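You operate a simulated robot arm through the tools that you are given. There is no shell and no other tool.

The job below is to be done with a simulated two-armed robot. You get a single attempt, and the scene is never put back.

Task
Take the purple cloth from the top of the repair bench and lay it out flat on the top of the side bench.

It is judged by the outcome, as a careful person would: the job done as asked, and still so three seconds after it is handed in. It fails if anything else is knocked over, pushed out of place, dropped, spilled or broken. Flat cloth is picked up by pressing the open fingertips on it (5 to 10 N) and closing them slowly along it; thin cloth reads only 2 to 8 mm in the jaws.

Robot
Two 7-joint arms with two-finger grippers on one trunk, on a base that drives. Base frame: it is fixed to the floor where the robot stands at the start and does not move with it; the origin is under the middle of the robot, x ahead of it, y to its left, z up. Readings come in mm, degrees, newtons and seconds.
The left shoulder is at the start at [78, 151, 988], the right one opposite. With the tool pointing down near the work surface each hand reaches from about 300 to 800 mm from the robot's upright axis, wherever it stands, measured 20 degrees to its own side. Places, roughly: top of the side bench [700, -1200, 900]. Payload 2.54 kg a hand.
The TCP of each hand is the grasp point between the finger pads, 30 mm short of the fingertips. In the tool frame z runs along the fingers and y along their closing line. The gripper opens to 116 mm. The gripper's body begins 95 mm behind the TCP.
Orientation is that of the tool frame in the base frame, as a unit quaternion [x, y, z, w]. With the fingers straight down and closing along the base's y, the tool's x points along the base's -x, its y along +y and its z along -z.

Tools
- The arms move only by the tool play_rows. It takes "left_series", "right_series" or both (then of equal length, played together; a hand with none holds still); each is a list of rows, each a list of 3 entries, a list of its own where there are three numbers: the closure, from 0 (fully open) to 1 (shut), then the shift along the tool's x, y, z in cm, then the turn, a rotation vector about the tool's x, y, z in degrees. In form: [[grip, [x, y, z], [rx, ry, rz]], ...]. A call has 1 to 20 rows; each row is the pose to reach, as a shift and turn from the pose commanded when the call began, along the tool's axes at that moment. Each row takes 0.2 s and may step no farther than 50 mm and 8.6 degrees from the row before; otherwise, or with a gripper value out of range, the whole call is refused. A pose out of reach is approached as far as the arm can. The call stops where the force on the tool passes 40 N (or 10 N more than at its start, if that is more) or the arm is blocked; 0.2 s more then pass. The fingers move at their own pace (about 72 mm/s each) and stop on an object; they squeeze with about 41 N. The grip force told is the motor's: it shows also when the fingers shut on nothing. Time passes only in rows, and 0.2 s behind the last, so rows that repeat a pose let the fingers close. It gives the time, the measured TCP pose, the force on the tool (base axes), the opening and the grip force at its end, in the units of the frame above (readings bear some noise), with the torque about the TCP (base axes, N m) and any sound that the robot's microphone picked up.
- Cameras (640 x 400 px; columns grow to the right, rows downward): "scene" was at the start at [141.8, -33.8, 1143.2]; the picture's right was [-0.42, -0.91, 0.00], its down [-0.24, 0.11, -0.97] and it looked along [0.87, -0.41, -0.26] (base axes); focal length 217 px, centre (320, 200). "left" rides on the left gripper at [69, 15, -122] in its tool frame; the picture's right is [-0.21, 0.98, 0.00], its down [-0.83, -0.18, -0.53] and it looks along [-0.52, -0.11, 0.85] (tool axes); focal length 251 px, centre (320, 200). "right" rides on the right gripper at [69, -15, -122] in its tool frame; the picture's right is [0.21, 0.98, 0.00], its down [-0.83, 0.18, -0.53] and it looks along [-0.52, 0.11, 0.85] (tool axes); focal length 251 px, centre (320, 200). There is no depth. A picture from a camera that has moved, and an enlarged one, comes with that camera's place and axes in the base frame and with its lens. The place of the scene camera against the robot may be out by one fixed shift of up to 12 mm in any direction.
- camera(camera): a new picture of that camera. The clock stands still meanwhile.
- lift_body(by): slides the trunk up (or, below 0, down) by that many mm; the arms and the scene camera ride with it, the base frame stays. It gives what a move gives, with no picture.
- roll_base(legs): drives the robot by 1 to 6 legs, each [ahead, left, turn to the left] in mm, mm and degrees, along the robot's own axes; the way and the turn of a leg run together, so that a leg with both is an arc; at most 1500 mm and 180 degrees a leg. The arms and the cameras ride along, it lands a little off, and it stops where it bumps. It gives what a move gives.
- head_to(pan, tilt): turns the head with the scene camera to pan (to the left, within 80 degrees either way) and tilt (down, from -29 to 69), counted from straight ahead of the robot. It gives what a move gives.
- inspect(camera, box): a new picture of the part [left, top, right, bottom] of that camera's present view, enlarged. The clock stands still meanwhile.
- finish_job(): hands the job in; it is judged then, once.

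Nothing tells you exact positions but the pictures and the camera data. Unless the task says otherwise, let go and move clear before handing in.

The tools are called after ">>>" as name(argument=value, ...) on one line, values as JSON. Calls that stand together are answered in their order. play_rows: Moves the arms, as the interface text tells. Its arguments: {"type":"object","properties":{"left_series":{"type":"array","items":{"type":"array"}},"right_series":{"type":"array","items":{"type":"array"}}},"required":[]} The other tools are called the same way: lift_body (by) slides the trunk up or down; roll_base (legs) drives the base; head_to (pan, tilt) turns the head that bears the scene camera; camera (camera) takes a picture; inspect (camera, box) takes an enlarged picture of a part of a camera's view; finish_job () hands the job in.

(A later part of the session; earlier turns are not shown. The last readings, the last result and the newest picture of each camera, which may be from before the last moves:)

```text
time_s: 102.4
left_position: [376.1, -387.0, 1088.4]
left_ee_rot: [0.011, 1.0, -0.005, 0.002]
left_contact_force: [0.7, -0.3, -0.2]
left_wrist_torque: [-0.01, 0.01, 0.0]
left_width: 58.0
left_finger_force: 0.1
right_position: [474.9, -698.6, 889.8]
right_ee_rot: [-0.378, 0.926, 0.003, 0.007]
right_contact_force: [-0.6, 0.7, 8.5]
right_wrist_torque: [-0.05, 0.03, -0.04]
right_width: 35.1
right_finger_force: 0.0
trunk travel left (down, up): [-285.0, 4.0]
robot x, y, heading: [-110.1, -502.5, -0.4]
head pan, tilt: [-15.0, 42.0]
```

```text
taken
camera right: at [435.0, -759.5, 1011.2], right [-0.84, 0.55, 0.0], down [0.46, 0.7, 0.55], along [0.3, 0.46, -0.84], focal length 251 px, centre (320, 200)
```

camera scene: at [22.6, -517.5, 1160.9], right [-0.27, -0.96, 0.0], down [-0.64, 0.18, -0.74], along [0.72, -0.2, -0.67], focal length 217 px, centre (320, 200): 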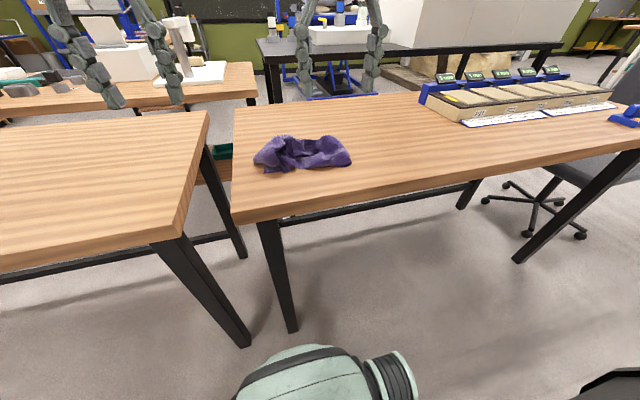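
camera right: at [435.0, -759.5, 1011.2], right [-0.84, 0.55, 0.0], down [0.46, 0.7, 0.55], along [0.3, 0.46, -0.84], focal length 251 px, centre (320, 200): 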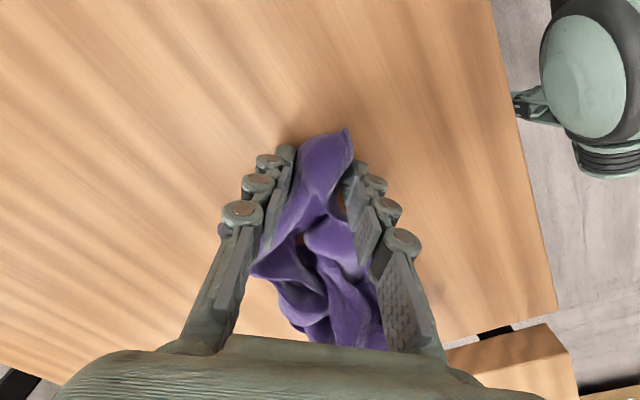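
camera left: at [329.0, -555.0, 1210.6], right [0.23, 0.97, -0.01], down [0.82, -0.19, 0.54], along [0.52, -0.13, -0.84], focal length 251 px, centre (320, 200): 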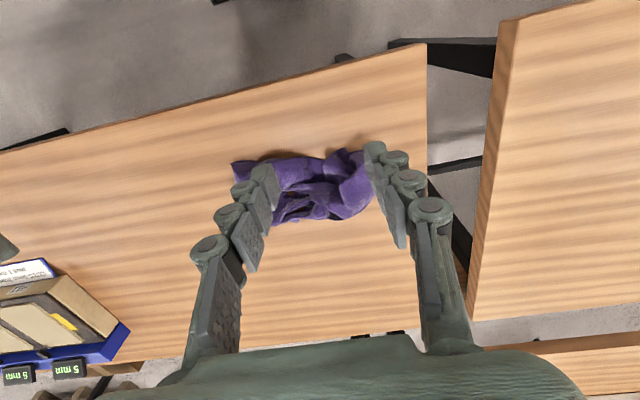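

The corner is folding up between the fingers. I'll finish the squeeze.

>>> play_rows(right_series=[[0.74, [0, 0, 0], [0, 0, 0]], [0.78, [0, 0, 0], [0, 0, 0]], [0.82, [0, 0, 0], [0, 0, 0]], [0.86, [0, 0, 0], [0, 0, 0]], [0.9, [0, 0, 0], [0, 0, 0]], [0.95, [0, 0, 0], [0, 0, 0]], [1.0, [0, 0, 0], [0, 0, 0]], [1.0, [0, 0, 0], [0, 0, 0]], [1.0, [0, 0, 0], [0, 0, 0]], [1.0, [0, 0, 0], [0, 0, 0]]])

>>> camera(camera="right")

>>> inspect(camera="scene", box=[220, 100, 420, 225])

```text
time_s: 104.6
left_position: [375.1, -387.2, 1088.5]
left_ee_rot: [0.012, 1.0, -0.005, 0.002]
left_contact_force: [-0.7, 0.1, 0.1]
left_wrist_torque: [0.02, 0.01, -0.01]
left_width: 57.9
left_finger_force: 0.1
right_position: [474.5, -698.9, 889.8]
right_ee_rot: [-0.378, 0.926, 0.004, 0.006]
right_contact_force: [-1.1, 2.1, 0.8]
right_wrist_torque: [-0.23, -0.08, -0.02]
right_width: 6.1
right_finger_force: 36.9
trunk travel left (down, up): [-285.0, 4.0]
robot x, y, heading: [-115.2, -498.3, -0.4]
head pan, tilt: [-15.0, 42.0]
```

```text
taken
camera right: at [435.0, -759.4, 1010.7], right [-0.84, 0.55, 0.0], down [0.46, 0.7, 0.55], along [0.3, 0.46, -0.84], focal length 251 px, centre (320, 200)
```

right: 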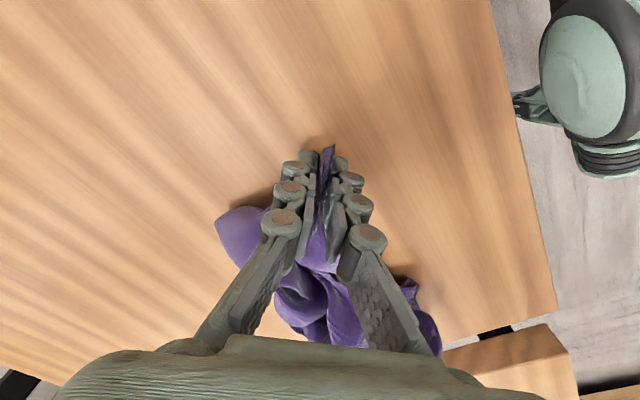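

```text
3.20 times, centred on (320, 162) of scene
camera zoom: at [22.1, -517.3, 1161.0], right [-0.27, -0.96, 0.0], down [-0.64, 0.18, -0.74], along [0.72, -0.2, -0.67], focal length 694 px, centre (320, 320)
```

zoom: 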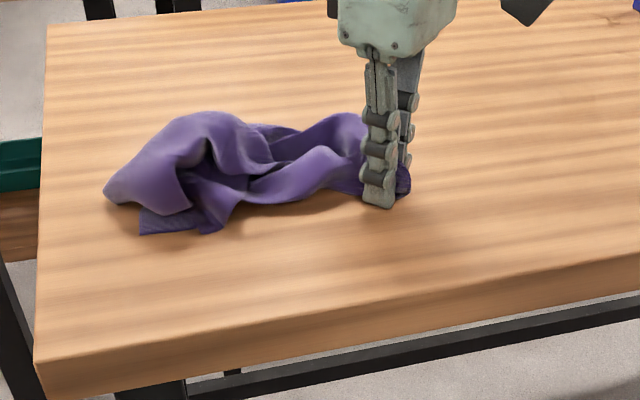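

A good 6 mm grip. I'll lift about 120 mm and pull the corner to the right so the cloth trails and opens.

>>> play_rows(right_series=[[1.0, [0, 0, -1.5], [0, 0, 0]], [1.0, [0, 0, -4], [0, 0, 0]], [1.0, [1.0, -0.9, -6.5], [0, 0, 0]], [1.0, [3.0, -2.6, -9], [0, 0, 0]], [1.0, [5.4, -4.6, -11], [0, 0, 0]], [1.0, [7.8, -6.7, -12], [0, 0, 0]], [1.0, [10.2, -8.8, -12], [0, 0, 0]], [1.0, [12.6, -10.8, -12], [0, 0, 0]], [1.0, [15.0, -12.9, -12], [0, 0, 0]], [1.0, [17.5, -15.0, -12], [0, 0, 0]]])

>>> camera(camera="scene")

>>> camera(camera="right")

```text
time_s: 106.8
left_position: [375.8, -388.3, 1089.1]
left_ee_rot: [0.011, 1.0, -0.005, 0.001]
left_contact_force: [-0.1, 0.1, 1.0]
left_wrist_torque: [-0.02, -0.01, -0.01]
left_width: 57.9
left_finger_force: 0.0
right_position: [455.6, -930.6, 1007.0]
right_ee_rot: [-0.378, 0.926, 0.003, 0.006]
right_contact_force: [0.5, -0.4, -0.9]
right_wrist_torque: [-0.02, 0.04, 0.01]
right_width: 2.3
right_finger_force: 29.3
trunk travel left (down, up): [-285.0, 4.0]
robot x, y, heading: [-114.0, -497.4, -0.8]
head pan, tilt: [-15.0, 42.0]
```

```text
taken
camera scene: at [22.3, -517.8, 1160.9], right [-0.27, -0.96, 0.0], down [-0.64, 0.18, -0.74], along [0.72, -0.2, -0.67], focal length 217 px, centre (320, 200)
```

scene: 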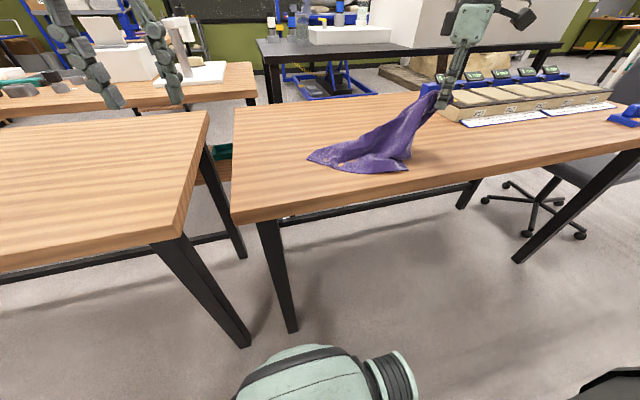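

```text
taken
camera right: at [415.6, -990.8, 1127.4], right [-0.84, 0.55, 0.0], down [0.46, 0.7, 0.55], along [0.3, 0.45, -0.84], focal length 251 px, centre (320, 200)
```

right: 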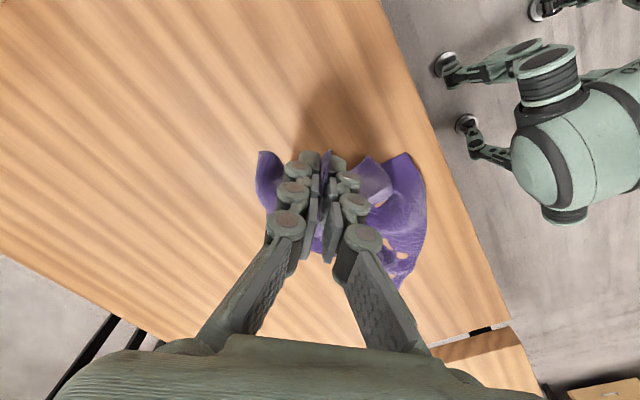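

The cloth is opening well, hanging from the right hand and trailing on the bench. I'll look closer.

>>> inspect(camera="scene", box=[290, 70, 470, 185])

>>> camera(camera="left")

```text
3.48 times, centred on (380, 128) of scene
camera zoom: at [22.3, -517.8, 1160.9], right [-0.27, -0.96, 0.0], down [-0.64, 0.18, -0.74], along [0.72, -0.2, -0.67], focal length 754 px, centre (111, 452)
```

zoom: 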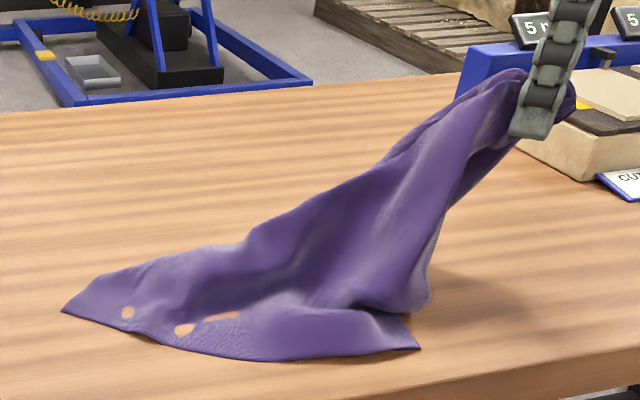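

```text
taken
camera left: at [307.0, -370.6, 1210.7], right [0.24, 0.97, -0.01], down [0.82, -0.19, 0.54], along [0.52, -0.13, -0.84], focal length 251 px, centre (320, 200)
```

left: 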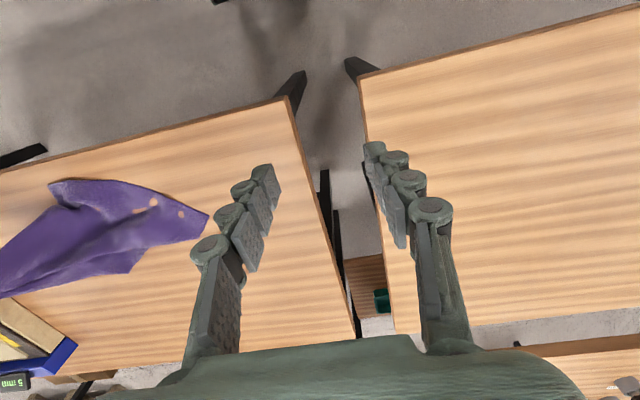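

The cloth has opened a lot: one short edge lies on the bench between corners near (507,-615) and (391,-845), and the right hand holds the corner at the other end of the long edge. I'll lay this corner down to the right so that long edge is straight, then let go.

>>> play_rows(right_series=[[1.0, [0.6, -1.0, 1.5], [0, 0, 0]], [1.0, [1.2, -2.0, 3.5], [0, 0, 0]], [1.0, [1.8, -3.0, 5.5], [0, 0, 0]], [1.0, [2.3, -4.0, 7.5], [0, 0, 0]], [1.0, [2.8, -5.0, 9.3], [0, 0, 0]], [1.0, [2.8, -5.0, 10.6], [0, 0, 0]], [0.9, [2.8, -5.0, 11.0], [0, 0, 0]], [0.8, [2.8, -5.0, 11.0], [0, 0, 0]], [0.7, [2.8, -5.0, 11.0], [0, 0, 0]], [0.6, [2.8, -5.0, 11.0], [0, 0, 0]], [0.5, [2.8, -5.0, 10.5], [0, 0, 0]], [0.4, [2.8, -5.0, 9.0], [0, 0, 0]], [0.4, [2.8, -5.0, 6.0], [0, 0, 0]], [0.4, [2.8, -5.0, 2.0], [0, 0, 0]], [0.4, [2.8, -5.0, -2.0], [0, 0, 0]], [0.4, [3.8, -4.5, -6.0], [0, 0, 0]]])

>>> camera(camera="scene")

>>> inspect(camera="scene", box=[290, 80, 470, 195])

>>> camera(camera="right")

```text
time_s: 110.2
left_position: [375.2, -387.5, 1088.6]
left_ee_rot: [0.011, 1.0, -0.005, 0.002]
left_contact_force: [0.1, -0.4, 0.7]
left_wrist_torque: [-0.04, -0.01, 0.02]
left_width: 58.0
left_finger_force: 0.1
right_position: [456.1, -987.9, 1066.5]
right_ee_rot: [-0.378, 0.926, 0.003, 0.007]
right_contact_force: [-0.2, 0.2, 0.0]
right_wrist_torque: [0.02, -0.01, 0.0]
right_width: 69.7
right_finger_force: 0.1
trunk travel left (down, up): [-285.0, 4.0]
robot x, y, heading: [-112.8, -499.7, -0.2]
head pan, tilt: [-15.0, 42.0]
```

```text
taken
camera scene: at [22.0, -517.3, 1160.9], right [-0.27, -0.96, 0.0], down [-0.64, 0.18, -0.74], along [0.72, -0.2, -0.67], focal length 217 px, centre (320, 200)
```

scene: 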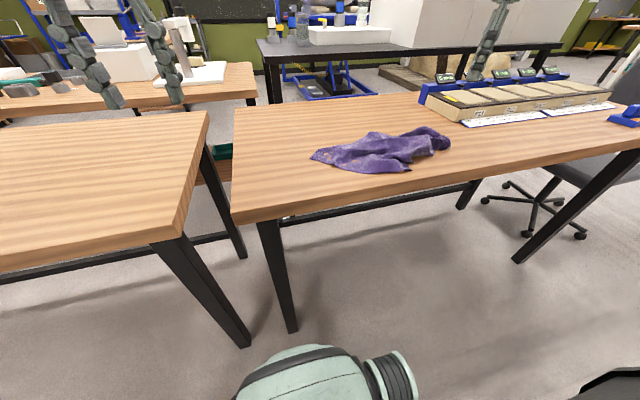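

```text
3.48 times, centred on (380, 138) of scene
camera zoom: at [22.0, -517.3, 1160.9], right [-0.27, -0.96, 0.0], down [-0.64, 0.18, -0.74], along [0.72, -0.2, -0.67], focal length 754 px, centre (111, 417)
```

zoom: 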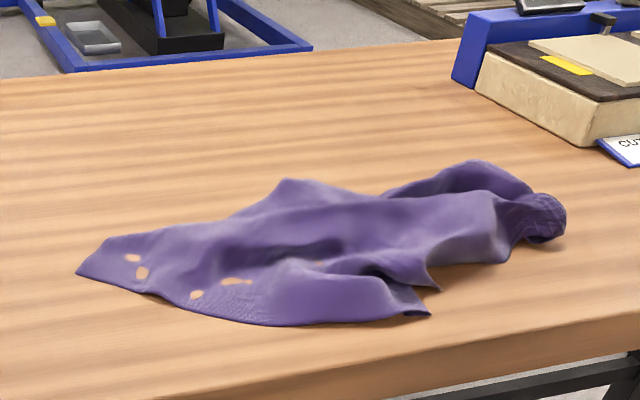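

```text
taken
camera right: at [417.4, -1048.8, 1187.6], right [-0.84, 0.55, 0.0], down [0.46, 0.7, 0.55], along [0.3, 0.46, -0.84], focal length 251 px, centre (320, 200)
```

right: 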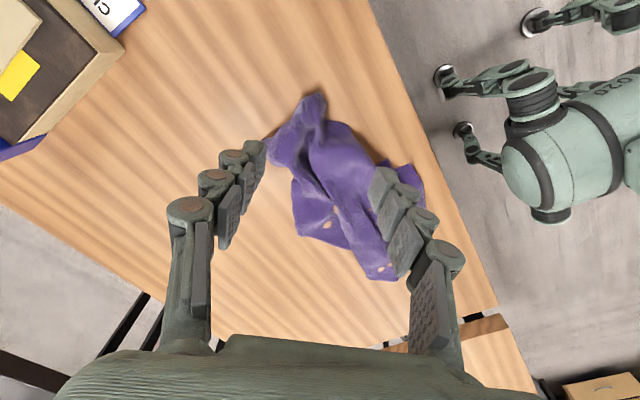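

The cloth now lies mostly spread, with corners near (508,-626), (388,-850) and (460,-1005). I'll bring the right hand in, then move the robot to stand squarely before the cloth for a better view.

>>> play_rows(right_series=[[0.4, [-1.2, 2.5, -0.5], [0, 0, 5]], [0.4, [-2.4, 5.0, -1.0], [0, 0, 10]], [0.4, [-3.6, 7.5, -1.5], [0, 0, 15]], [0.4, [-4.8, 10.0, -2.0], [0, 0, 20]], [0.4, [-6.0, 12.6, -2.5], [0, 0, 25]], [0.4, [-7.2, 15.2, -3.0], [0, 0, 30]], [0.4, [-8.4, 17.8, -3.4], [0, 0, 35]], [0.4, [-9.6, 20.2, -3.4], [0, 0, 40]], [0.4, [-10.9, 22.6, -3.4], [0, 0, 44.4]]])

>>> roll_base(legs=[[0, -300, 0.5]])

>>> head_to(pan=0, tilt=50)

>>> camera(camera="scene")

>>> camera(camera="left")

>>> camera(camera="right")

```text
time_s: 112.2
left_position: [376.7, -387.9, 1088.1]
left_ee_rot: [0.011, 1.0, -0.006, 0.001]
left_contact_force: [-0.1, 0.9, 0.1]
left_wrist_torque: [0.01, 0.0, 0.01]
left_width: 58.1
left_finger_force: 0.0
right_position: [374.8, -748.9, 1102.0]
right_ee_rot: [0.001, 1.0, 0.005, 0.005]
right_contact_force: [0.5, 0.1, -0.9]
right_wrist_torque: [-0.01, -0.02, 0.02]
right_width: 69.6
right_finger_force: 0.2
trunk travel left (down, up): [-285.0, 4.0]
robot x, y, heading: [-114.6, -497.4, -0.4]
head pan, tilt: [-15.0, 42.0]
```

```text
time_s: 115.6
left_position: [373.8, -682.4, 1088.8]
left_ee_rot: [0.007, 1.0, -0.005, 0.001]
left_contact_force: [0.1, -1.3, 0.0]
left_wrist_torque: [0.0, -0.02, -0.04]
left_width: 58.3
left_finger_force: 0.1
right_position: [374.4, -1045.9, 1100.2]
right_ee_rot: [-0.003, 1.0, 0.006, 0.005]
right_contact_force: [0.4, -0.1, 0.2]
right_wrist_torque: [0.0, 0.01, 0.04]
right_width: 69.4
right_finger_force: 0.0
trunk travel left (down, up): [-285.0, 4.0]
robot x, y, heading: [-116.6, -800.6, -0.3]
head pan, tilt: [-15.0, 42.0]
```

```text
time_s: 116.4
left_position: [374.3, -682.2, 1088.6]
left_ee_rot: [0.008, 1.0, -0.006, 0.001]
left_contact_force: [0.8, 0.2, -0.4]
left_wrist_torque: [0.0, 0.0, -0.02]
left_width: 58.1
left_finger_force: 0.1
right_position: [375.0, -1045.5, 1101.0]
right_ee_rot: [-0.003, 1.0, 0.005, 0.004]
right_contact_force: [0.5, 1.4, -0.5]
right_wrist_torque: [0.02, 0.03, 0.01]
right_width: 69.7
right_finger_force: 0.0
trunk travel left (down, up): [-285.0, 4.0]
robot x, y, heading: [-116.0, -798.1, -0.2]
head pan, tilt: [0.0, 50.0]
```

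```text
taken
camera scene: at [17.0, -793.2, 1149.7], right [0.0, -1.0, 0.0], down [-0.77, 0.0, -0.64], along [0.64, 0.0, -0.77], focal length 217 px, centre (320, 200)
```

scene: 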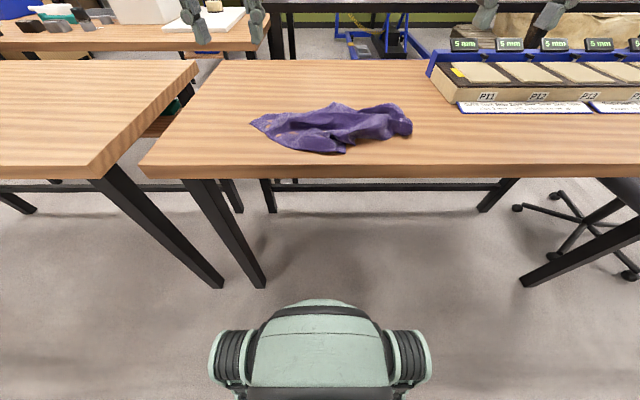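

```text
taken
camera left: at [304.5, -666.1, 1210.6], right [0.23, 0.97, -0.01], down [0.82, -0.19, 0.54], along [0.52, -0.13, -0.84], focal length 251 px, centre (320, 200)
```

left: 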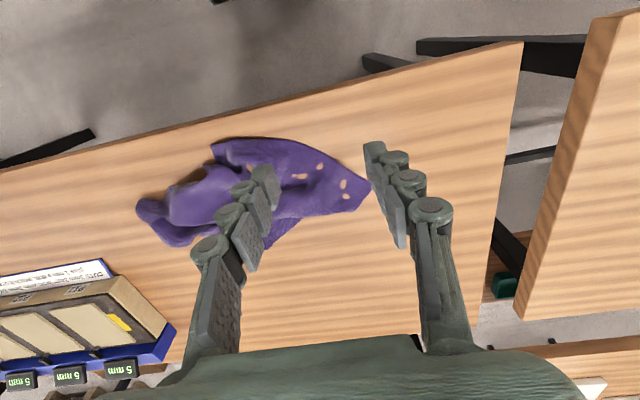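

```text
taken
camera right: at [304.8, -1063.2, 1222.8], right [-0.22, 0.98, 0.01], down [0.82, 0.18, 0.54], along [0.53, 0.13, -0.84], focal length 251 px, centre (320, 200)
```

right: 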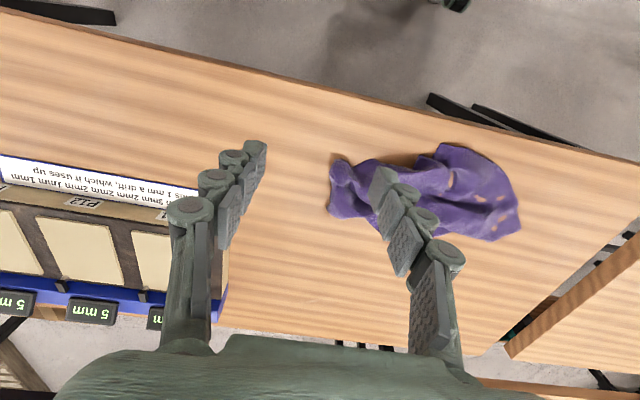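

The whole cloth is in view. I'll enlarge the scene view for detail.

>>> inspect(camera="scene", box=[240, 90, 430, 165])

>>> inspect(camera="left", box=[120, 110, 390, 270])

>>> inspect(camera="right", box=[310, 120, 540, 260])

```text
3.37 times, centred on (335, 128) of scene
camera zoom: at [17.0, -793.2, 1149.7], right [0.0, -1.0, 0.0], down [-0.77, 0.0, -0.64], along [0.64, 0.0, -0.77], focal length 730 px, centre (270, 444)
```

zoom: 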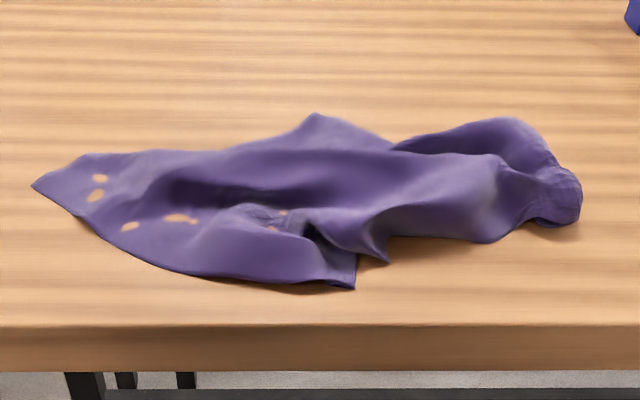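

```text
2.37 times, centred on (255, 190) of left
camera zoom: at [304.5, -666.1, 1210.6], right [0.23, 0.97, -0.01], down [0.82, -0.19, 0.54], along [0.52, -0.13, -0.84], focal length 596 px, centre (474, 224)
```

zoom: 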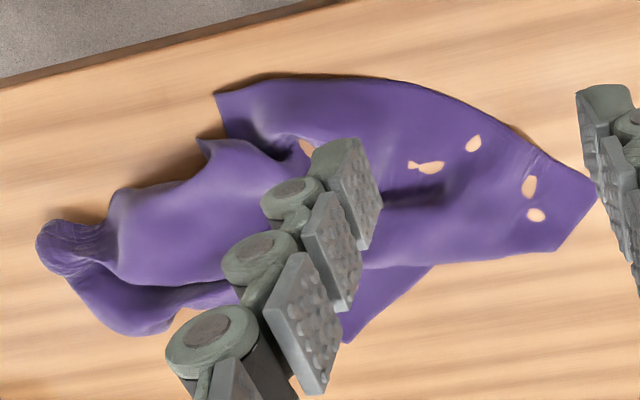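

```text
2.78 times, centred on (425, 190) of right
camera zoom: at [304.8, -1063.2, 1222.8], right [-0.22, 0.98, 0.01], down [0.82, 0.18, 0.54], along [0.53, 0.13, -0.84], focal length 700 px, centre (28, 228)
```

zoom: 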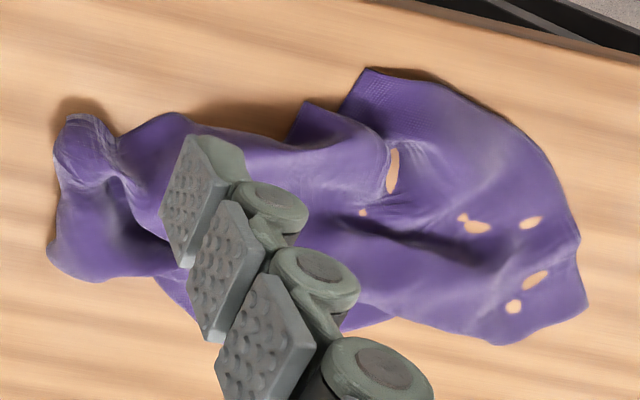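

The cloth is mostly opened, with one end near (500,-620) and the other near (465,-1000), about 390 mm apart. I'll move the robot closer between the bench legs so both hands can grip those ends and lift high enough to let it hang out.

>>> roll_base(legs=[[0, -40, 0.3], [100, 0, 0]])

>>> camera(camera="scene")

```text
time_s: 118.2
left_position: [471.9, -719.3, 1088.1]
left_ee_rot: [0.005, 1.0, -0.005, 0.001]
left_contact_force: [0.3, -0.3, 0.3]
left_wrist_torque: [0.01, 0.02, 0.04]
left_width: 58.2
left_finger_force: 0.1
right_position: [475.9, -1082.4, 1099.8]
right_ee_rot: [-0.007, 1.0, 0.004, 0.003]
right_contact_force: [0.2, 0.2, 0.4]
right_wrist_torque: [0.01, 0.03, 0.03]
right_width: 69.4
right_finger_force: 0.1
trunk travel left (down, up): [-285.0, 4.0]
robot x, y, heading: [-20.1, -837.8, 0.5]
head pan, tilt: [0.0, 50.0]
```

```text
taken
camera scene: at [116.6, -831.6, 1149.5], right [0.0, -1.0, 0.0], down [-0.77, 0.0, -0.64], along [0.64, 0.0, -0.77], focal length 217 px, centre (320, 200)
```

scene: 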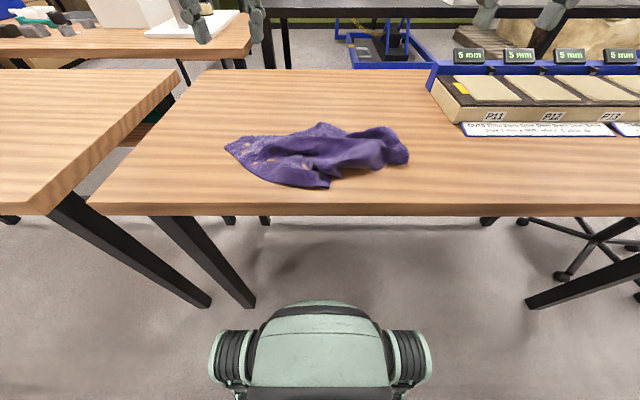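

Both ends are now within comfortable reach. I'll bring both hands over the two ends, turned to close along x with wide openings.

>>> play_rows(left_series=[[0.4, [-0.3, 0.6, 1.0], [0, 0, 8]], [0.3, [-0.6, 1.2, 2.0], [0, 0, 16]], [0.2, [-0.9, 1.8, 3.0], [0, 0, 24]], [0.14, [-1.2, 2.4, 4.0], [0, 0, 32]], [0.14, [-1.5, 3.0, 5.0], [0, 0, 40]], [0.14, [-1.8, 3.6, 6.0], [0, 0, 48]], [0.14, [-2.1, 4.2, 7.0], [0, 0, 56]], [0.14, [-2.4, 4.8, 8.0], [0, 0, 64]], [0.14, [-2.8, 5.4, 9.4], [0, 0, 72]], [0.14, [-3.1, 5.9, 10.7], [0, 0, 80]], [0.14, [-3.4, 6.4, 11.8], [0, 0, 88]], [0.14, [-3.4, 6.4, 11.8], [0, 0, 88]]], right_series=[[0.4, [-0.1, 0.9, 1.0], [0, 0, 8]], [0.3, [-0.2, 1.8, 2.0], [0, 0, 16]], [0.2, [-0.3, 2.7, 3.2], [0, 0, 24]], [0.14, [-0.4, 3.6, 4.4], [0, 0, 32]], [0.14, [-0.5, 4.5, 5.6], [0, 0, 40]], [0.14, [-0.6, 5.4, 6.8], [0, 0, 48]], [0.14, [-0.7, 6.3, 8.0], [0, 0, 56]], [0.14, [-0.8, 7.2, 9.2], [0, 0, 64]], [0.14, [-1.0, 8.1, 10.4], [0, 0, 72]], [0.14, [-1.1, 8.9, 11.7], [0, 0, 80]], [0.14, [-1.3, 9.7, 13.0], [0, 0, 88]], [0.14, [-1.3, 9.7, 13.0], [0, 0, 88]]])

>>> camera(camera="left")

>>> camera(camera="right")

>>> camera(camera="scene")

```text
time_s: 120.8
left_position: [508.8, -655.4, 970.7]
left_ee_rot: [0.698, 0.716, -0.003, 0.005]
left_contact_force: [0.4, 0.1, 0.0]
left_wrist_torque: [-0.04, 0.01, -0.02]
left_width: 99.6
left_finger_force: 0.1
right_position: [488.7, -983.8, 971.4]
right_ee_rot: [0.69, 0.724, 0.006, -0.001]
right_contact_force: [0.3, 0.3, 0.2]
right_wrist_torque: [0.01, 0.0, -0.03]
right_width: 99.9
right_finger_force: 0.1
trunk travel left (down, up): [-285.0, 4.0]
robot x, y, heading: [-14.6, -836.1, 0.1]
head pan, tilt: [0.0, 50.0]
```

```text
taken
camera left: at [521.4, -586.3, 1092.2], right [0.98, -0.19, 0.0], down [-0.16, -0.82, 0.54], along [-0.1, -0.53, -0.84], focal length 251 px, centre (320, 200)
```

left: 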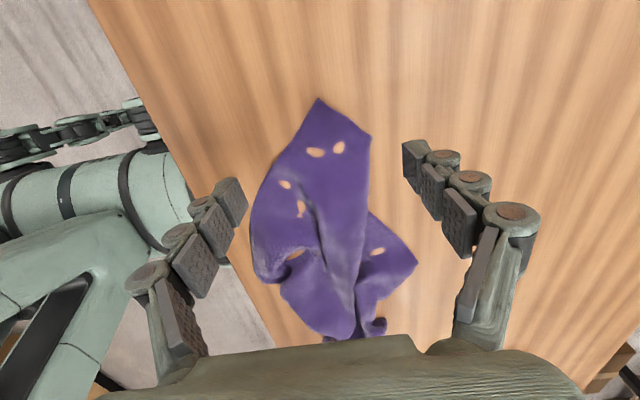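

```text
taken
camera right: at [469.3, -915.8, 1095.5], right [0.97, 0.26, 0.01], down [0.22, -0.82, 0.53], along [0.15, -0.51, -0.85], focal length 251 px, centre (320, 200)
```

right: 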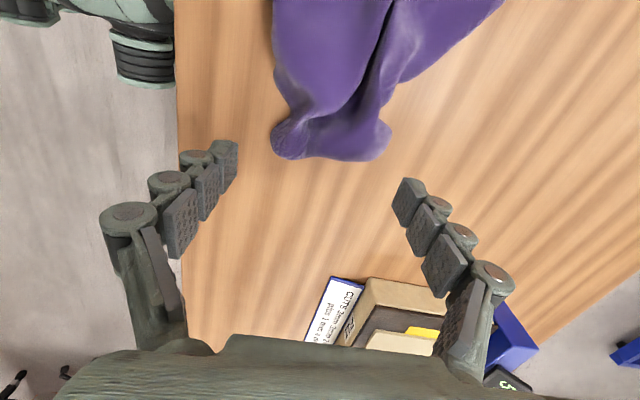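

```text
taken
camera scene: at [115.7, -831.6, 1149.7], right [0.0, -1.0, 0.0], down [-0.77, 0.0, -0.64], along [0.64, 0.0, -0.77], focal length 217 px, centre (320, 200)
```

scene: 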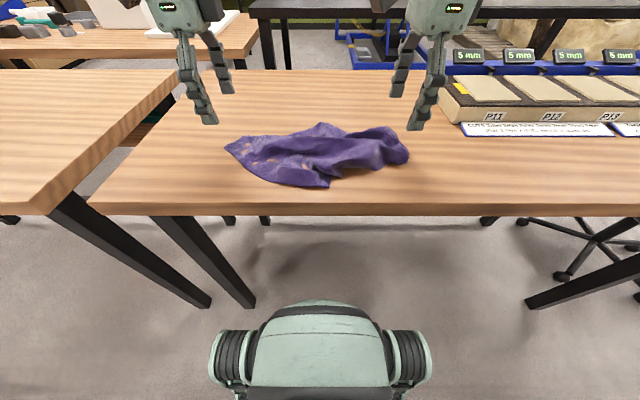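

From above I can see the far side is folded under, with the fourth corner peeking out near (600,-848). Pulling that corner outward should unfold it, so I'll raise both hands, turn them back, and shift the robot right so the left hand can reach it.

>>> play_rows(left_series=[[0.14, [-0.3, -0.5, -1.0], [0, 0, -8]], [0.14, [-0.6, -1.0, -2.0], [0, 0, -16]], [0.14, [-0.9, -1.5, -3.0], [0, 0, -24]], [0.14, [-1.2, -2.0, -4.0], [0, 0, -32]], [0.14, [-1.5, -2.5, -5.0], [0, 0, -40]], [0.14, [-1.8, -3.0, -6.0], [0, 0, -48]], [0.14, [-2.1, -3.5, -7.0], [0, 0, -56]], [0.14, [-2.4, -4.0, -8.0], [0, 0, -64]], [0.14, [-2.7, -4.5, -9.5], [0, 0, -72]], [0.14, [-3.0, -5.0, -11.0], [0, 0, -80]], [0.14, [-3.3, -5.5, -12.0], [0, 0, -88]]], right_series=[[0.14, [-0.5, -1.0, -1.5], [0, 0, -8]], [0.2, [-1.0, -2.0, -3.0], [0, 0, -16]], [0.3, [-1.5, -3.0, -4.5], [0, 0, -24]], [0.4, [-2.0, -4.0, -6.0], [0, 0, -32]], [0.4, [-2.5, -5.0, -7.5], [0, 0, -40]], [0.4, [-3.0, -6.0, -9.0], [0, 0, -48]], [0.4, [-3.5, -7.0, -10.0], [0, 0, -56]], [0.4, [-4.0, -8.0, -11.0], [0, 0, -64]], [0.4, [-4.5, -9.0, -12.0], [0, 0, -72]], [0.4, [-5.0, -10.0, -13.0], [0, 0, -80]], [0.4, [-5.4, -10.5, -13.0], [0, 0, -87]]])

>>> roll_base(legs=[[0, -150, 0]])

>>> camera(camera="left")

```text
time_s: 123.2
left_position: [452.1, -689.3, 1089.3]
left_ee_rot: [0.004, 1.0, -0.005, 0.0]
left_contact_force: [-0.8, -0.2, -0.1]
left_wrist_torque: [0.02, 0.01, -0.01]
left_width: 99.9
left_finger_force: 0.1
right_position: [385.2, -1043.4, 1100.5]
right_ee_rot: [0.002, 1.0, 0.005, 0.003]
right_contact_force: [0.4, 0.5, -1.0]
right_wrist_torque: [0.01, 0.02, -0.01]
right_width: 69.7
right_finger_force: 0.2
trunk travel left (down, up): [-285.0, 4.0]
robot x, y, heading: [-21.7, -835.4, 0.0]
head pan, tilt: [0.0, 50.0]
```

```text
time_s: 125.3
left_position: [453.1, -845.3, 1089.6]
left_ee_rot: [0.007, 1.0, -0.005, 0.001]
left_contact_force: [0.4, -0.2, 0.1]
left_wrist_torque: [0.0, 0.02, 0.01]
left_width: 100.1
left_finger_force: 0.0
right_position: [383.0, -1197.0, 1101.1]
right_ee_rot: [0.005, 1.0, 0.005, 0.004]
right_contact_force: [1.1, -0.8, -0.2]
right_wrist_torque: [-0.02, 0.0, 0.03]
right_width: 69.6
right_finger_force: 0.0
trunk travel left (down, up): [-285.0, 4.0]
robot x, y, heading: [-17.1, -989.3, -0.0]
head pan, tilt: [0.0, 50.0]
```

```text
taken
camera left: at [383.7, -827.4, 1211.8], right [0.23, 0.97, -0.01], down [0.82, -0.19, 0.54], along [0.52, -0.13, -0.84], focal length 251 px, centre (320, 200)
```

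left: 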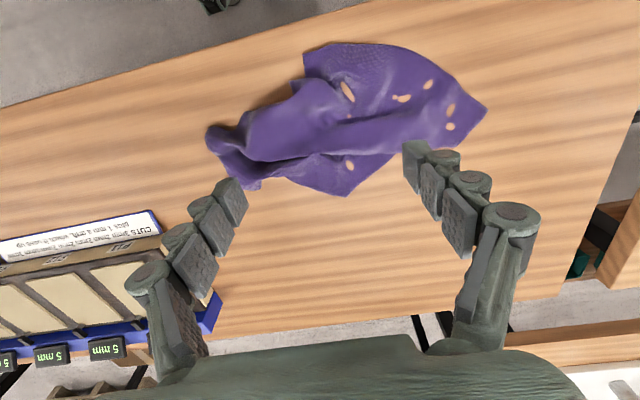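

This view shows the fourth corner at (601,-836) clearly, with a pleat running along y. I'll bring the left hand over that corner, open about 100 mm, closing along y.

>>> play_rows(left_series=[[0.14, [-2.0, 0.2, 1.5], [0, 0, 0]], [0.14, [-4.0, 0.4, 3.0], [0, 0, 0]], [0.14, [-6.0, 0.6, 5.0], [0, 0, 0]], [0.14, [-8.0, 0.8, 7.0], [0, 0, 0]], [0.14, [-10.0, 1.0, 9.5], [0, 0, 0]], [0.14, [-12.0, 1.0, 12.0], [0, 0, 0]], [0.14, [-12.4, 1.0, 13.5], [0, 0, 0]], [0.14, [-12.4, 1.0, 13.5], [0, 0, 0]]])

>>> camera(camera="left")

```text
time_s: 127.1
left_position: [578.0, -837.7, 952.1]
left_ee_rot: [0.007, 1.0, -0.005, 0.002]
left_contact_force: [0.4, 0.9, -0.4]
left_wrist_torque: [-0.04, 0.01, -0.02]
left_width: 99.7
left_finger_force: 0.1
right_position: [383.0, -1196.3, 1100.2]
right_ee_rot: [0.005, 1.0, 0.005, 0.005]
right_contact_force: [0.0, -0.4, 0.5]
right_wrist_torque: [0.02, 0.02, -0.01]
right_width: 69.4
right_finger_force: 0.1
trunk travel left (down, up): [-285.0, 4.0]
robot x, y, heading: [-19.0, -990.3, -0.2]
head pan, tilt: [0.0, 50.0]
```

```text
taken
camera left: at [509.3, -820.5, 1074.5], right [0.23, 0.97, -0.01], down [0.82, -0.19, 0.54], along [0.52, -0.13, -0.84], focal length 251 px, centre (320, 200)
```

left: 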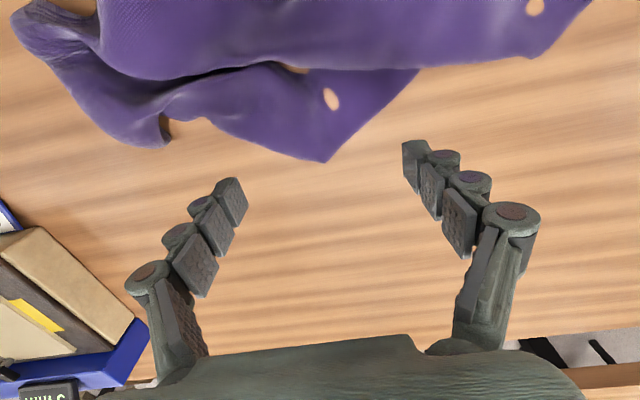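

The corner tip is 20 mm beyond the landing point; I'll shift 10 mm right and descend around it.

>>> play_rows(left_series=[[0.12, [0, -0.5, 1.5], [0, 0, 0]], [0.12, [0, -1.0, 3.0], [0, 0, 0]], [0.12, [0, -1.0, 4.5], [0, 0, 0]], [0.12, [0, -1.0, 5.6], [0, 0, 0]], [0.12, [0, -1.0, 6.1], [0, 0, 0]], [0.12, [0, -1.0, 6.3], [0, 0, 0]], [0.12, [0, -1.0, 6.3], [0, 0, 0]]])

>>> camera(camera="left")

```text
time_s: 128.7
left_position: [578.2, -848.0, 891.4]
left_ee_rot: [0.007, 1.0, -0.005, 0.0]
left_contact_force: [-1.1, 0.2, 0.3]
left_wrist_torque: [-0.01, -0.03, 0.01]
left_width: 101.9
left_finger_force: 0.1
right_position: [383.2, -1197.7, 1100.8]
right_ee_rot: [0.006, 1.0, 0.005, 0.004]
right_contact_force: [-0.3, -0.3, 1.0]
right_wrist_torque: [-0.01, -0.05, 0.01]
right_width: 69.5
right_finger_force: 0.0
trunk travel left (down, up): [-285.0, 4.0]
robot x, y, heading: [-18.5, -991.3, 0.0]
head pan, tilt: [0.0, 50.0]
```

```text
taken
camera left: at [508.2, -831.5, 1013.7], right [0.23, 0.97, -0.01], down [0.82, -0.19, 0.54], along [0.52, -0.13, -0.84], focal length 251 px, centre (320, 200)
```

left: 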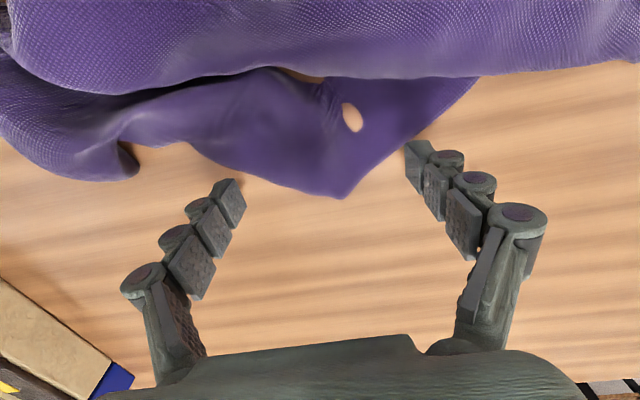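

The fingers straddle the corner. I'll close slowly with the tips lightly on the bench.

>>> play_rows(left_series=[[0.15, [0, 0, 0.15], [0, 0, 0]], [0.2, [0, 0, 0.25], [0, 0, 0]], [0.26, [0, 0, 0.25], [0, 0, 0]], [0.32, [0, 0, 0.25], [0, 0, 0]], [0.38, [0, 0, 0.25], [0, 0, 0]], [0.44, [0, 0, 0.25], [0, 0, 0]], [0.5, [0, 0, 0.25], [0, 0, 0]], [0.56, [0, 0, 0.25], [0, 0, 0]], [0.62, [0, 0, 0.25], [0, 0, 0]], [0.68, [0, 0, 0.25], [0, 0, 0]], [0.74, [0, 0, 0.25], [0, 0, 0]], [0.8, [0, 0, 0.25], [0, 0, 0]], [0.86, [0, 0, 0.25], [0, 0, 0]], [0.92, [0, 0, 0.25], [0, 0, 0]], [1.0, [0, 0, 0.25], [0, 0, 0]], [1.0, [0, 0, 0.25], [0, 0, 0]], [1.0, [0, 0, 0.25], [0, 0, 0]], [1.0, [0, 0, 0.25], [0, 0, 0]]])

>>> camera(camera="left")

```text
time_s: 132.5
left_position: [577.6, -847.5, 890.3]
left_ee_rot: [0.007, 1.0, -0.006, 0.002]
left_contact_force: [5.4, 2.0, 45.3]
left_wrist_torque: [0.35, 0.57, 0.01]
left_width: 0.5
left_finger_force: 31.1
right_position: [383.4, -1197.5, 1101.3]
right_ee_rot: [0.005, 1.0, 0.006, 0.004]
right_contact_force: [-0.1, 0.2, -0.3]
right_wrist_torque: [0.02, 0.04, -0.02]
right_width: 69.5
right_finger_force: 0.0
trunk travel left (down, up): [-285.0, 4.0]
robot x, y, heading: [-18.8, -991.2, -0.1]
head pan, tilt: [0.0, 50.0]
```

```text
taken
camera left: at [507.8, -831.7, 1012.2], right [0.23, 0.97, -0.01], down [0.82, -0.19, 0.54], along [0.52, -0.13, -0.84], focal length 251 px, centre (320, 200)
```

left: 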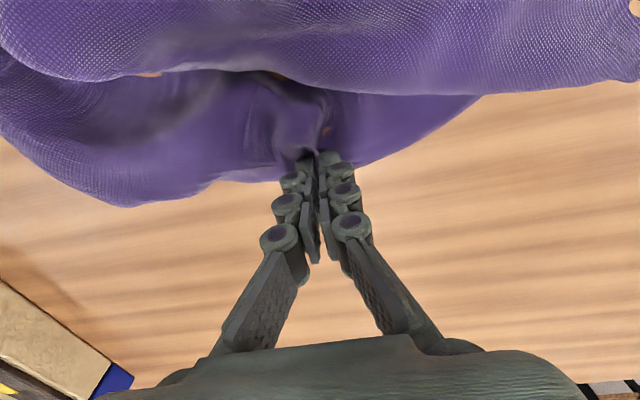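

The pressing force has become high and the jaws read nearly shut. I'll raise a little and check whether the corner is held.

>>> play_rows(left_series=[[1.0, [0, 0, -0.4], [0, 0, 0]], [1.0, [0, 0, -1.0], [0, 0, 0]], [1.0, [0, 0, -2.0], [0, 0, 0]], [1.0, [0, 0, -3.0], [0, 0, 0]], [1.0, [0, 0, -3.0], [0, 0, 0]]])

>>> camera(camera="left")

>>> inspect(camera="scene", box=[140, 90, 360, 215])

```text
time_s: 133.7
left_position: [577.3, -846.7, 919.1]
left_ee_rot: [0.007, 1.0, -0.005, 0.001]
left_contact_force: [0.2, -1.0, 3.5]
left_wrist_torque: [-0.09, 0.03, 0.04]
left_width: 1.1
left_finger_force: 32.0
right_position: [383.7, -1196.9, 1099.5]
right_ee_rot: [0.004, 1.0, 0.005, 0.005]
right_contact_force: [-0.5, 0.3, -0.5]
right_wrist_torque: [-0.01, 0.05, 0.01]
right_width: 69.6
right_finger_force: 0.0
trunk travel left (down, up): [-285.0, 4.0]
robot x, y, heading: [-17.4, -991.4, 0.0]
head pan, tilt: [0.0, 50.0]
```

```text
taken
camera left: at [508.2, -830.3, 1041.2], right [0.23, 0.97, -0.01], down [0.82, -0.19, 0.54], along [0.52, -0.13, -0.84], focal length 251 px, centre (320, 200)
```

left: 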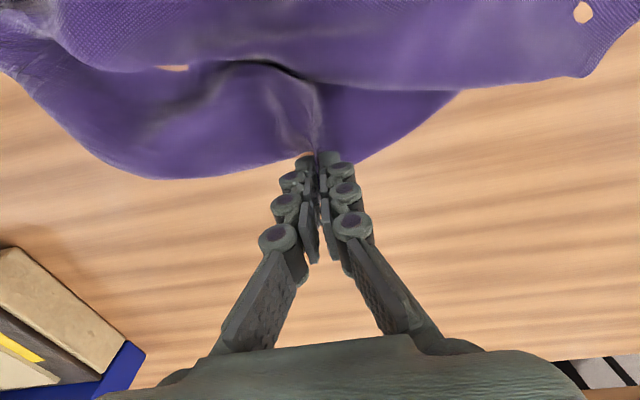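

```text
2.91 times, centred on (250, 152) of scene
camera zoom: at [115.9, -984.6, 1149.6], right [0.0, -1.0, 0.0], down [-0.77, 0.0, -0.64], along [0.64, 0.0, -0.77], focal length 631 px, centre (524, 338)
```

zoom: 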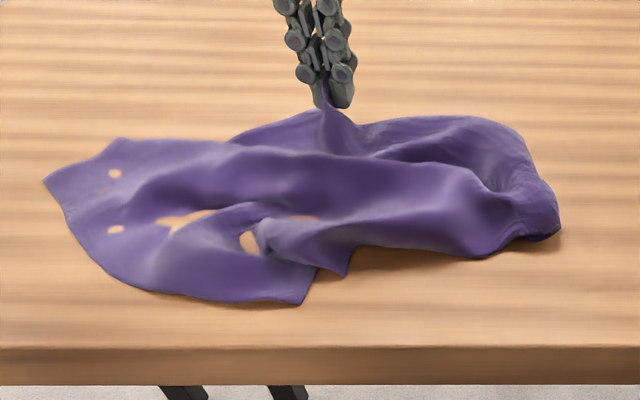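

The corner is held and lifting. I'll pull it away toward the far side to draw out the pleat, then set it down and release.

>>> play_rows(left_series=[[1.0, [-1.0, 0, -1.0], [0, 0, 0]], [1.0, [-2.5, 0, -2.0], [0, 0, 0]], [1.0, [-4.0, 0, -2.5], [0, 0, 0]], [1.0, [-5.5, 0, -2.5], [0, 0, 0]], [1.0, [-7.0, 0, -2.5], [0, 0, 0]], [1.0, [-8.5, 0, -2.5], [0, 0, 0]], [1.0, [-10.0, 0, -2.0], [0, 0, 0]], [1.0, [-11.0, 0, -1.0], [0, 0, 0]], [1.0, [-11.5, 0, 0.5], [0, 0, 0]]])

>>> inspect(camera="scene", box=[140, 90, 360, 215])

>>> camera(camera="left")

```text
time_s: 135.7
left_position: [691.9, -849.4, 914.6]
left_ee_rot: [0.008, 1.0, -0.006, 0.0]
left_contact_force: [0.5, 0.8, 1.8]
left_wrist_torque: [-0.27, 0.02, 0.02]
left_width: 2.1
left_finger_force: 35.3
right_position: [385.7, -1195.7, 1099.7]
right_ee_rot: [0.005, 1.0, 0.005, 0.003]
right_contact_force: [0.4, 0.3, -0.7]
right_wrist_torque: [0.02, 0.02, -0.01]
right_width: 69.5
right_finger_force: 0.2
trunk travel left (down, up): [-285.0, 4.0]
robot x, y, heading: [-18.7, -988.2, -0.1]
head pan, tilt: [0.0, 50.0]
```

```text
2.91 times, centred on (250, 152) of scene
camera zoom: at [116.1, -984.5, 1149.6], right [0.0, -1.0, 0.0], down [-0.77, 0.0, -0.64], along [0.64, 0.0, -0.77], focal length 631 px, centre (524, 338)
```

zoom: 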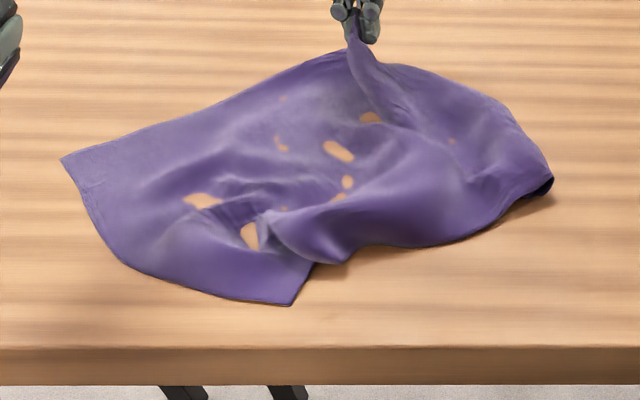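

```text
taken
camera left: at [623.2, -832.2, 1036.4], right [0.23, 0.97, -0.01], down [0.82, -0.19, 0.54], along [0.52, -0.13, -0.84], focal length 251 px, centre (320, 200)
```

left: 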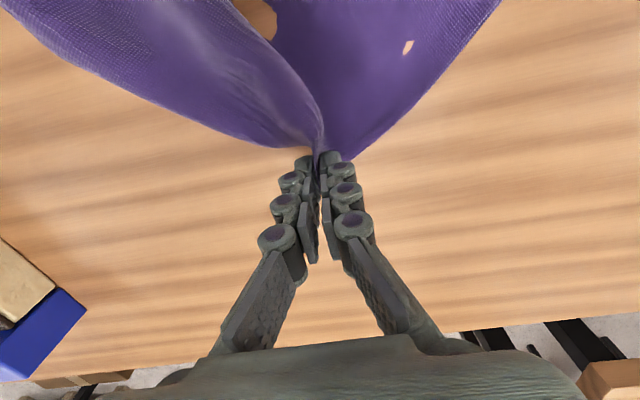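

The cloth has unfolded nearly flat; only a pleat by the near corner and the curled right side remain. I'll set this corner down and release it.

>>> play_rows(left_series=[[1.0, [-0.5, 0, 0.8], [0, 0, 0]], [1.0, [-0.8, 0, 1.6], [0, 0, 0]], [1.0, [-0.8, 0, 2.1], [0, 0, 0]], [0.9, [-0.8, 0, 2.1], [0, 0, 0]], [0.8, [-0.8, 0, 2.1], [0, 0, 0]], [0.7, [-0.8, 0, 2.1], [0, 0, 0]], [0.6, [-0.8, 0, 2.1], [0, 0, 0]], [0.5, [-0.8, 0, 2.0], [0, 0, 0]], [0.45, [-0.8, 0, 1.0], [0, 0, 0]], [0.45, [-0.8, 0, -1.0], [0, 0, 0]], [0.45, [-0.8, 0, -4.0], [0, 0, 0]], [0.45, [0.5, 0, -8.0], [0, 0, 0]], [0.45, [3.0, 0.5, -11.0], [0, 0, 0]], [0.45, [6.0, 1.0, -14.0], [0, 0, 0]], [0.45, [9.5, 1.5, -16.0], [0, 0, 0]], [0.45, [13.0, 2.0, -17.0], [0, 0, 0]], [0.45, [17.0, 2.5, -17.0], [0, 0, 0]], [0.45, [21.0, 3.0, -17.0], [0, 0, 0]]])

>>> camera(camera="left")

>>> inspect(camera="scene", box=[140, 90, 360, 215])

```text
time_s: 139.5
left_position: [479.2, -813.9, 1086.9]
left_ee_rot: [0.007, 1.0, -0.005, 0.0]
left_contact_force: [0.9, -0.7, -0.3]
left_wrist_torque: [-0.01, 0.01, -0.03]
left_width: 63.9
left_finger_force: 0.0
right_position: [384.8, -1196.5, 1100.5]
right_ee_rot: [0.005, 1.0, 0.006, 0.004]
right_contact_force: [-0.3, -0.1, 0.8]
right_wrist_torque: [-0.02, 0.01, -0.05]
right_width: 69.6
right_finger_force: 0.1
trunk travel left (down, up): [-285.0, 4.0]
robot x, y, heading: [-16.8, -989.4, 0.1]
head pan, tilt: [0.0, 50.0]
```

```text
taken
camera left: at [410.8, -797.5, 1209.7], right [0.23, 0.97, -0.01], down [0.82, -0.19, 0.54], along [0.52, -0.13, -0.84], focal length 251 px, centre (320, 200)
```

left: 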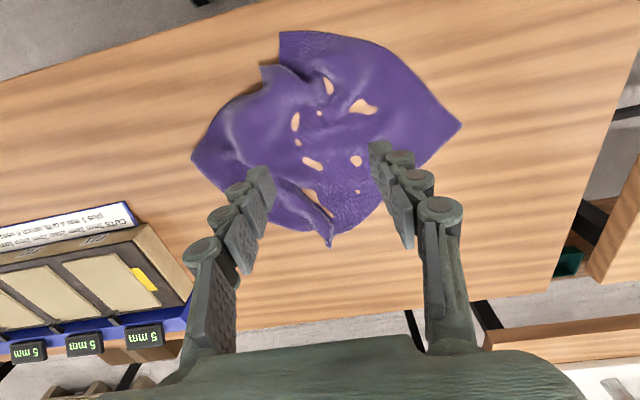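

```text
2.91 times, centred on (250, 152) of scene
camera zoom: at [115.4, -984.3, 1149.7], right [0.0, -1.0, 0.0], down [-0.77, 0.0, -0.64], along [0.64, 0.0, -0.77], focal length 631 px, centre (524, 338)
```

zoom: 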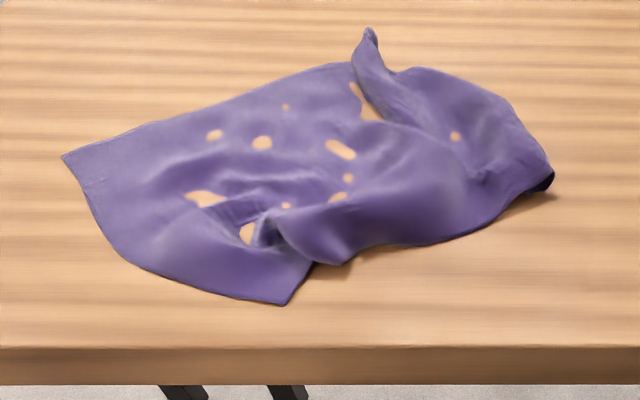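

The cloth is laid out in roughly the right shape, but about half its area is still taken up in pleats near the near corner and the curled right end. I'll look at those spots closely.

>>> inspect(camera="left", box=[180, 20, 340, 120])

>>> inspect(camera="scene", box=[200, 140, 290, 200])

>>> inspect(camera="scene", box=[255, 90, 345, 190])

```text
4.00 times, centred on (260, 70) of left
camera zoom: at [410.8, -797.5, 1209.7], right [0.23, 0.97, -0.01], down [0.82, -0.19, 0.54], along [0.52, -0.13, -0.84], focal length 1006 px, centre (560, 720)
```

zoom: 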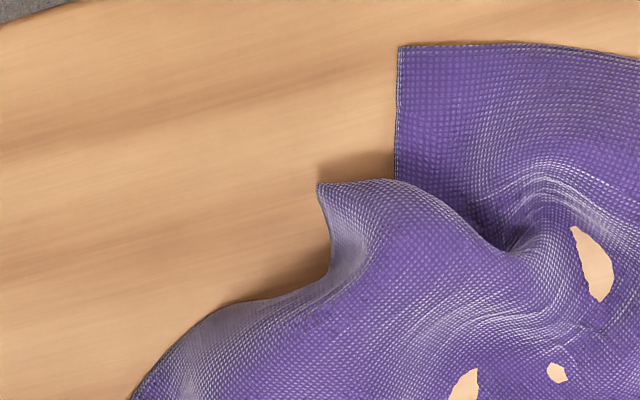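

```text
6.67 times, centred on (245, 170) of scene
camera zoom: at [115.4, -984.3, 1149.7], right [0.0, -1.0, 0.0], down [-0.77, 0.0, -0.64], along [0.64, 0.0, -0.77], focal length 1445 px, centre (820, 400)
```

zoom: 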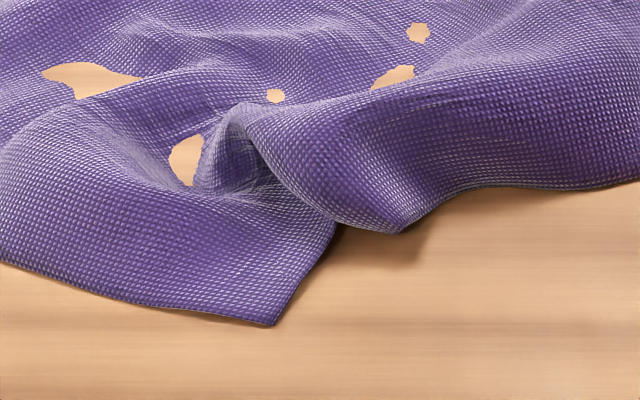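

```text
4.00 times, centred on (300, 140) of scene
camera zoom: at [115.4, -984.3, 1149.7], right [0.0, -1.0, 0.0], down [-0.77, 0.0, -0.64], along [0.64, 0.0, -0.77], focal length 867 px, centre (400, 440)
```

zoom: 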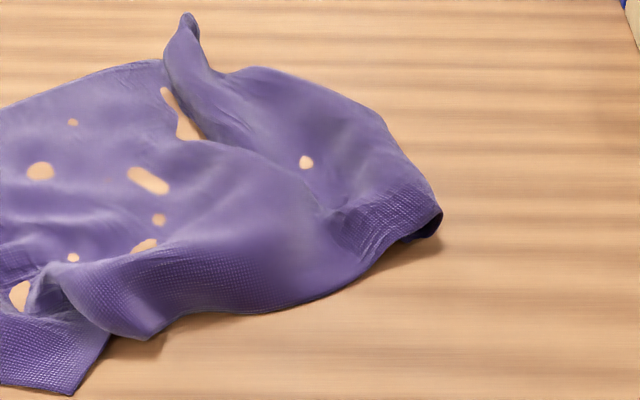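

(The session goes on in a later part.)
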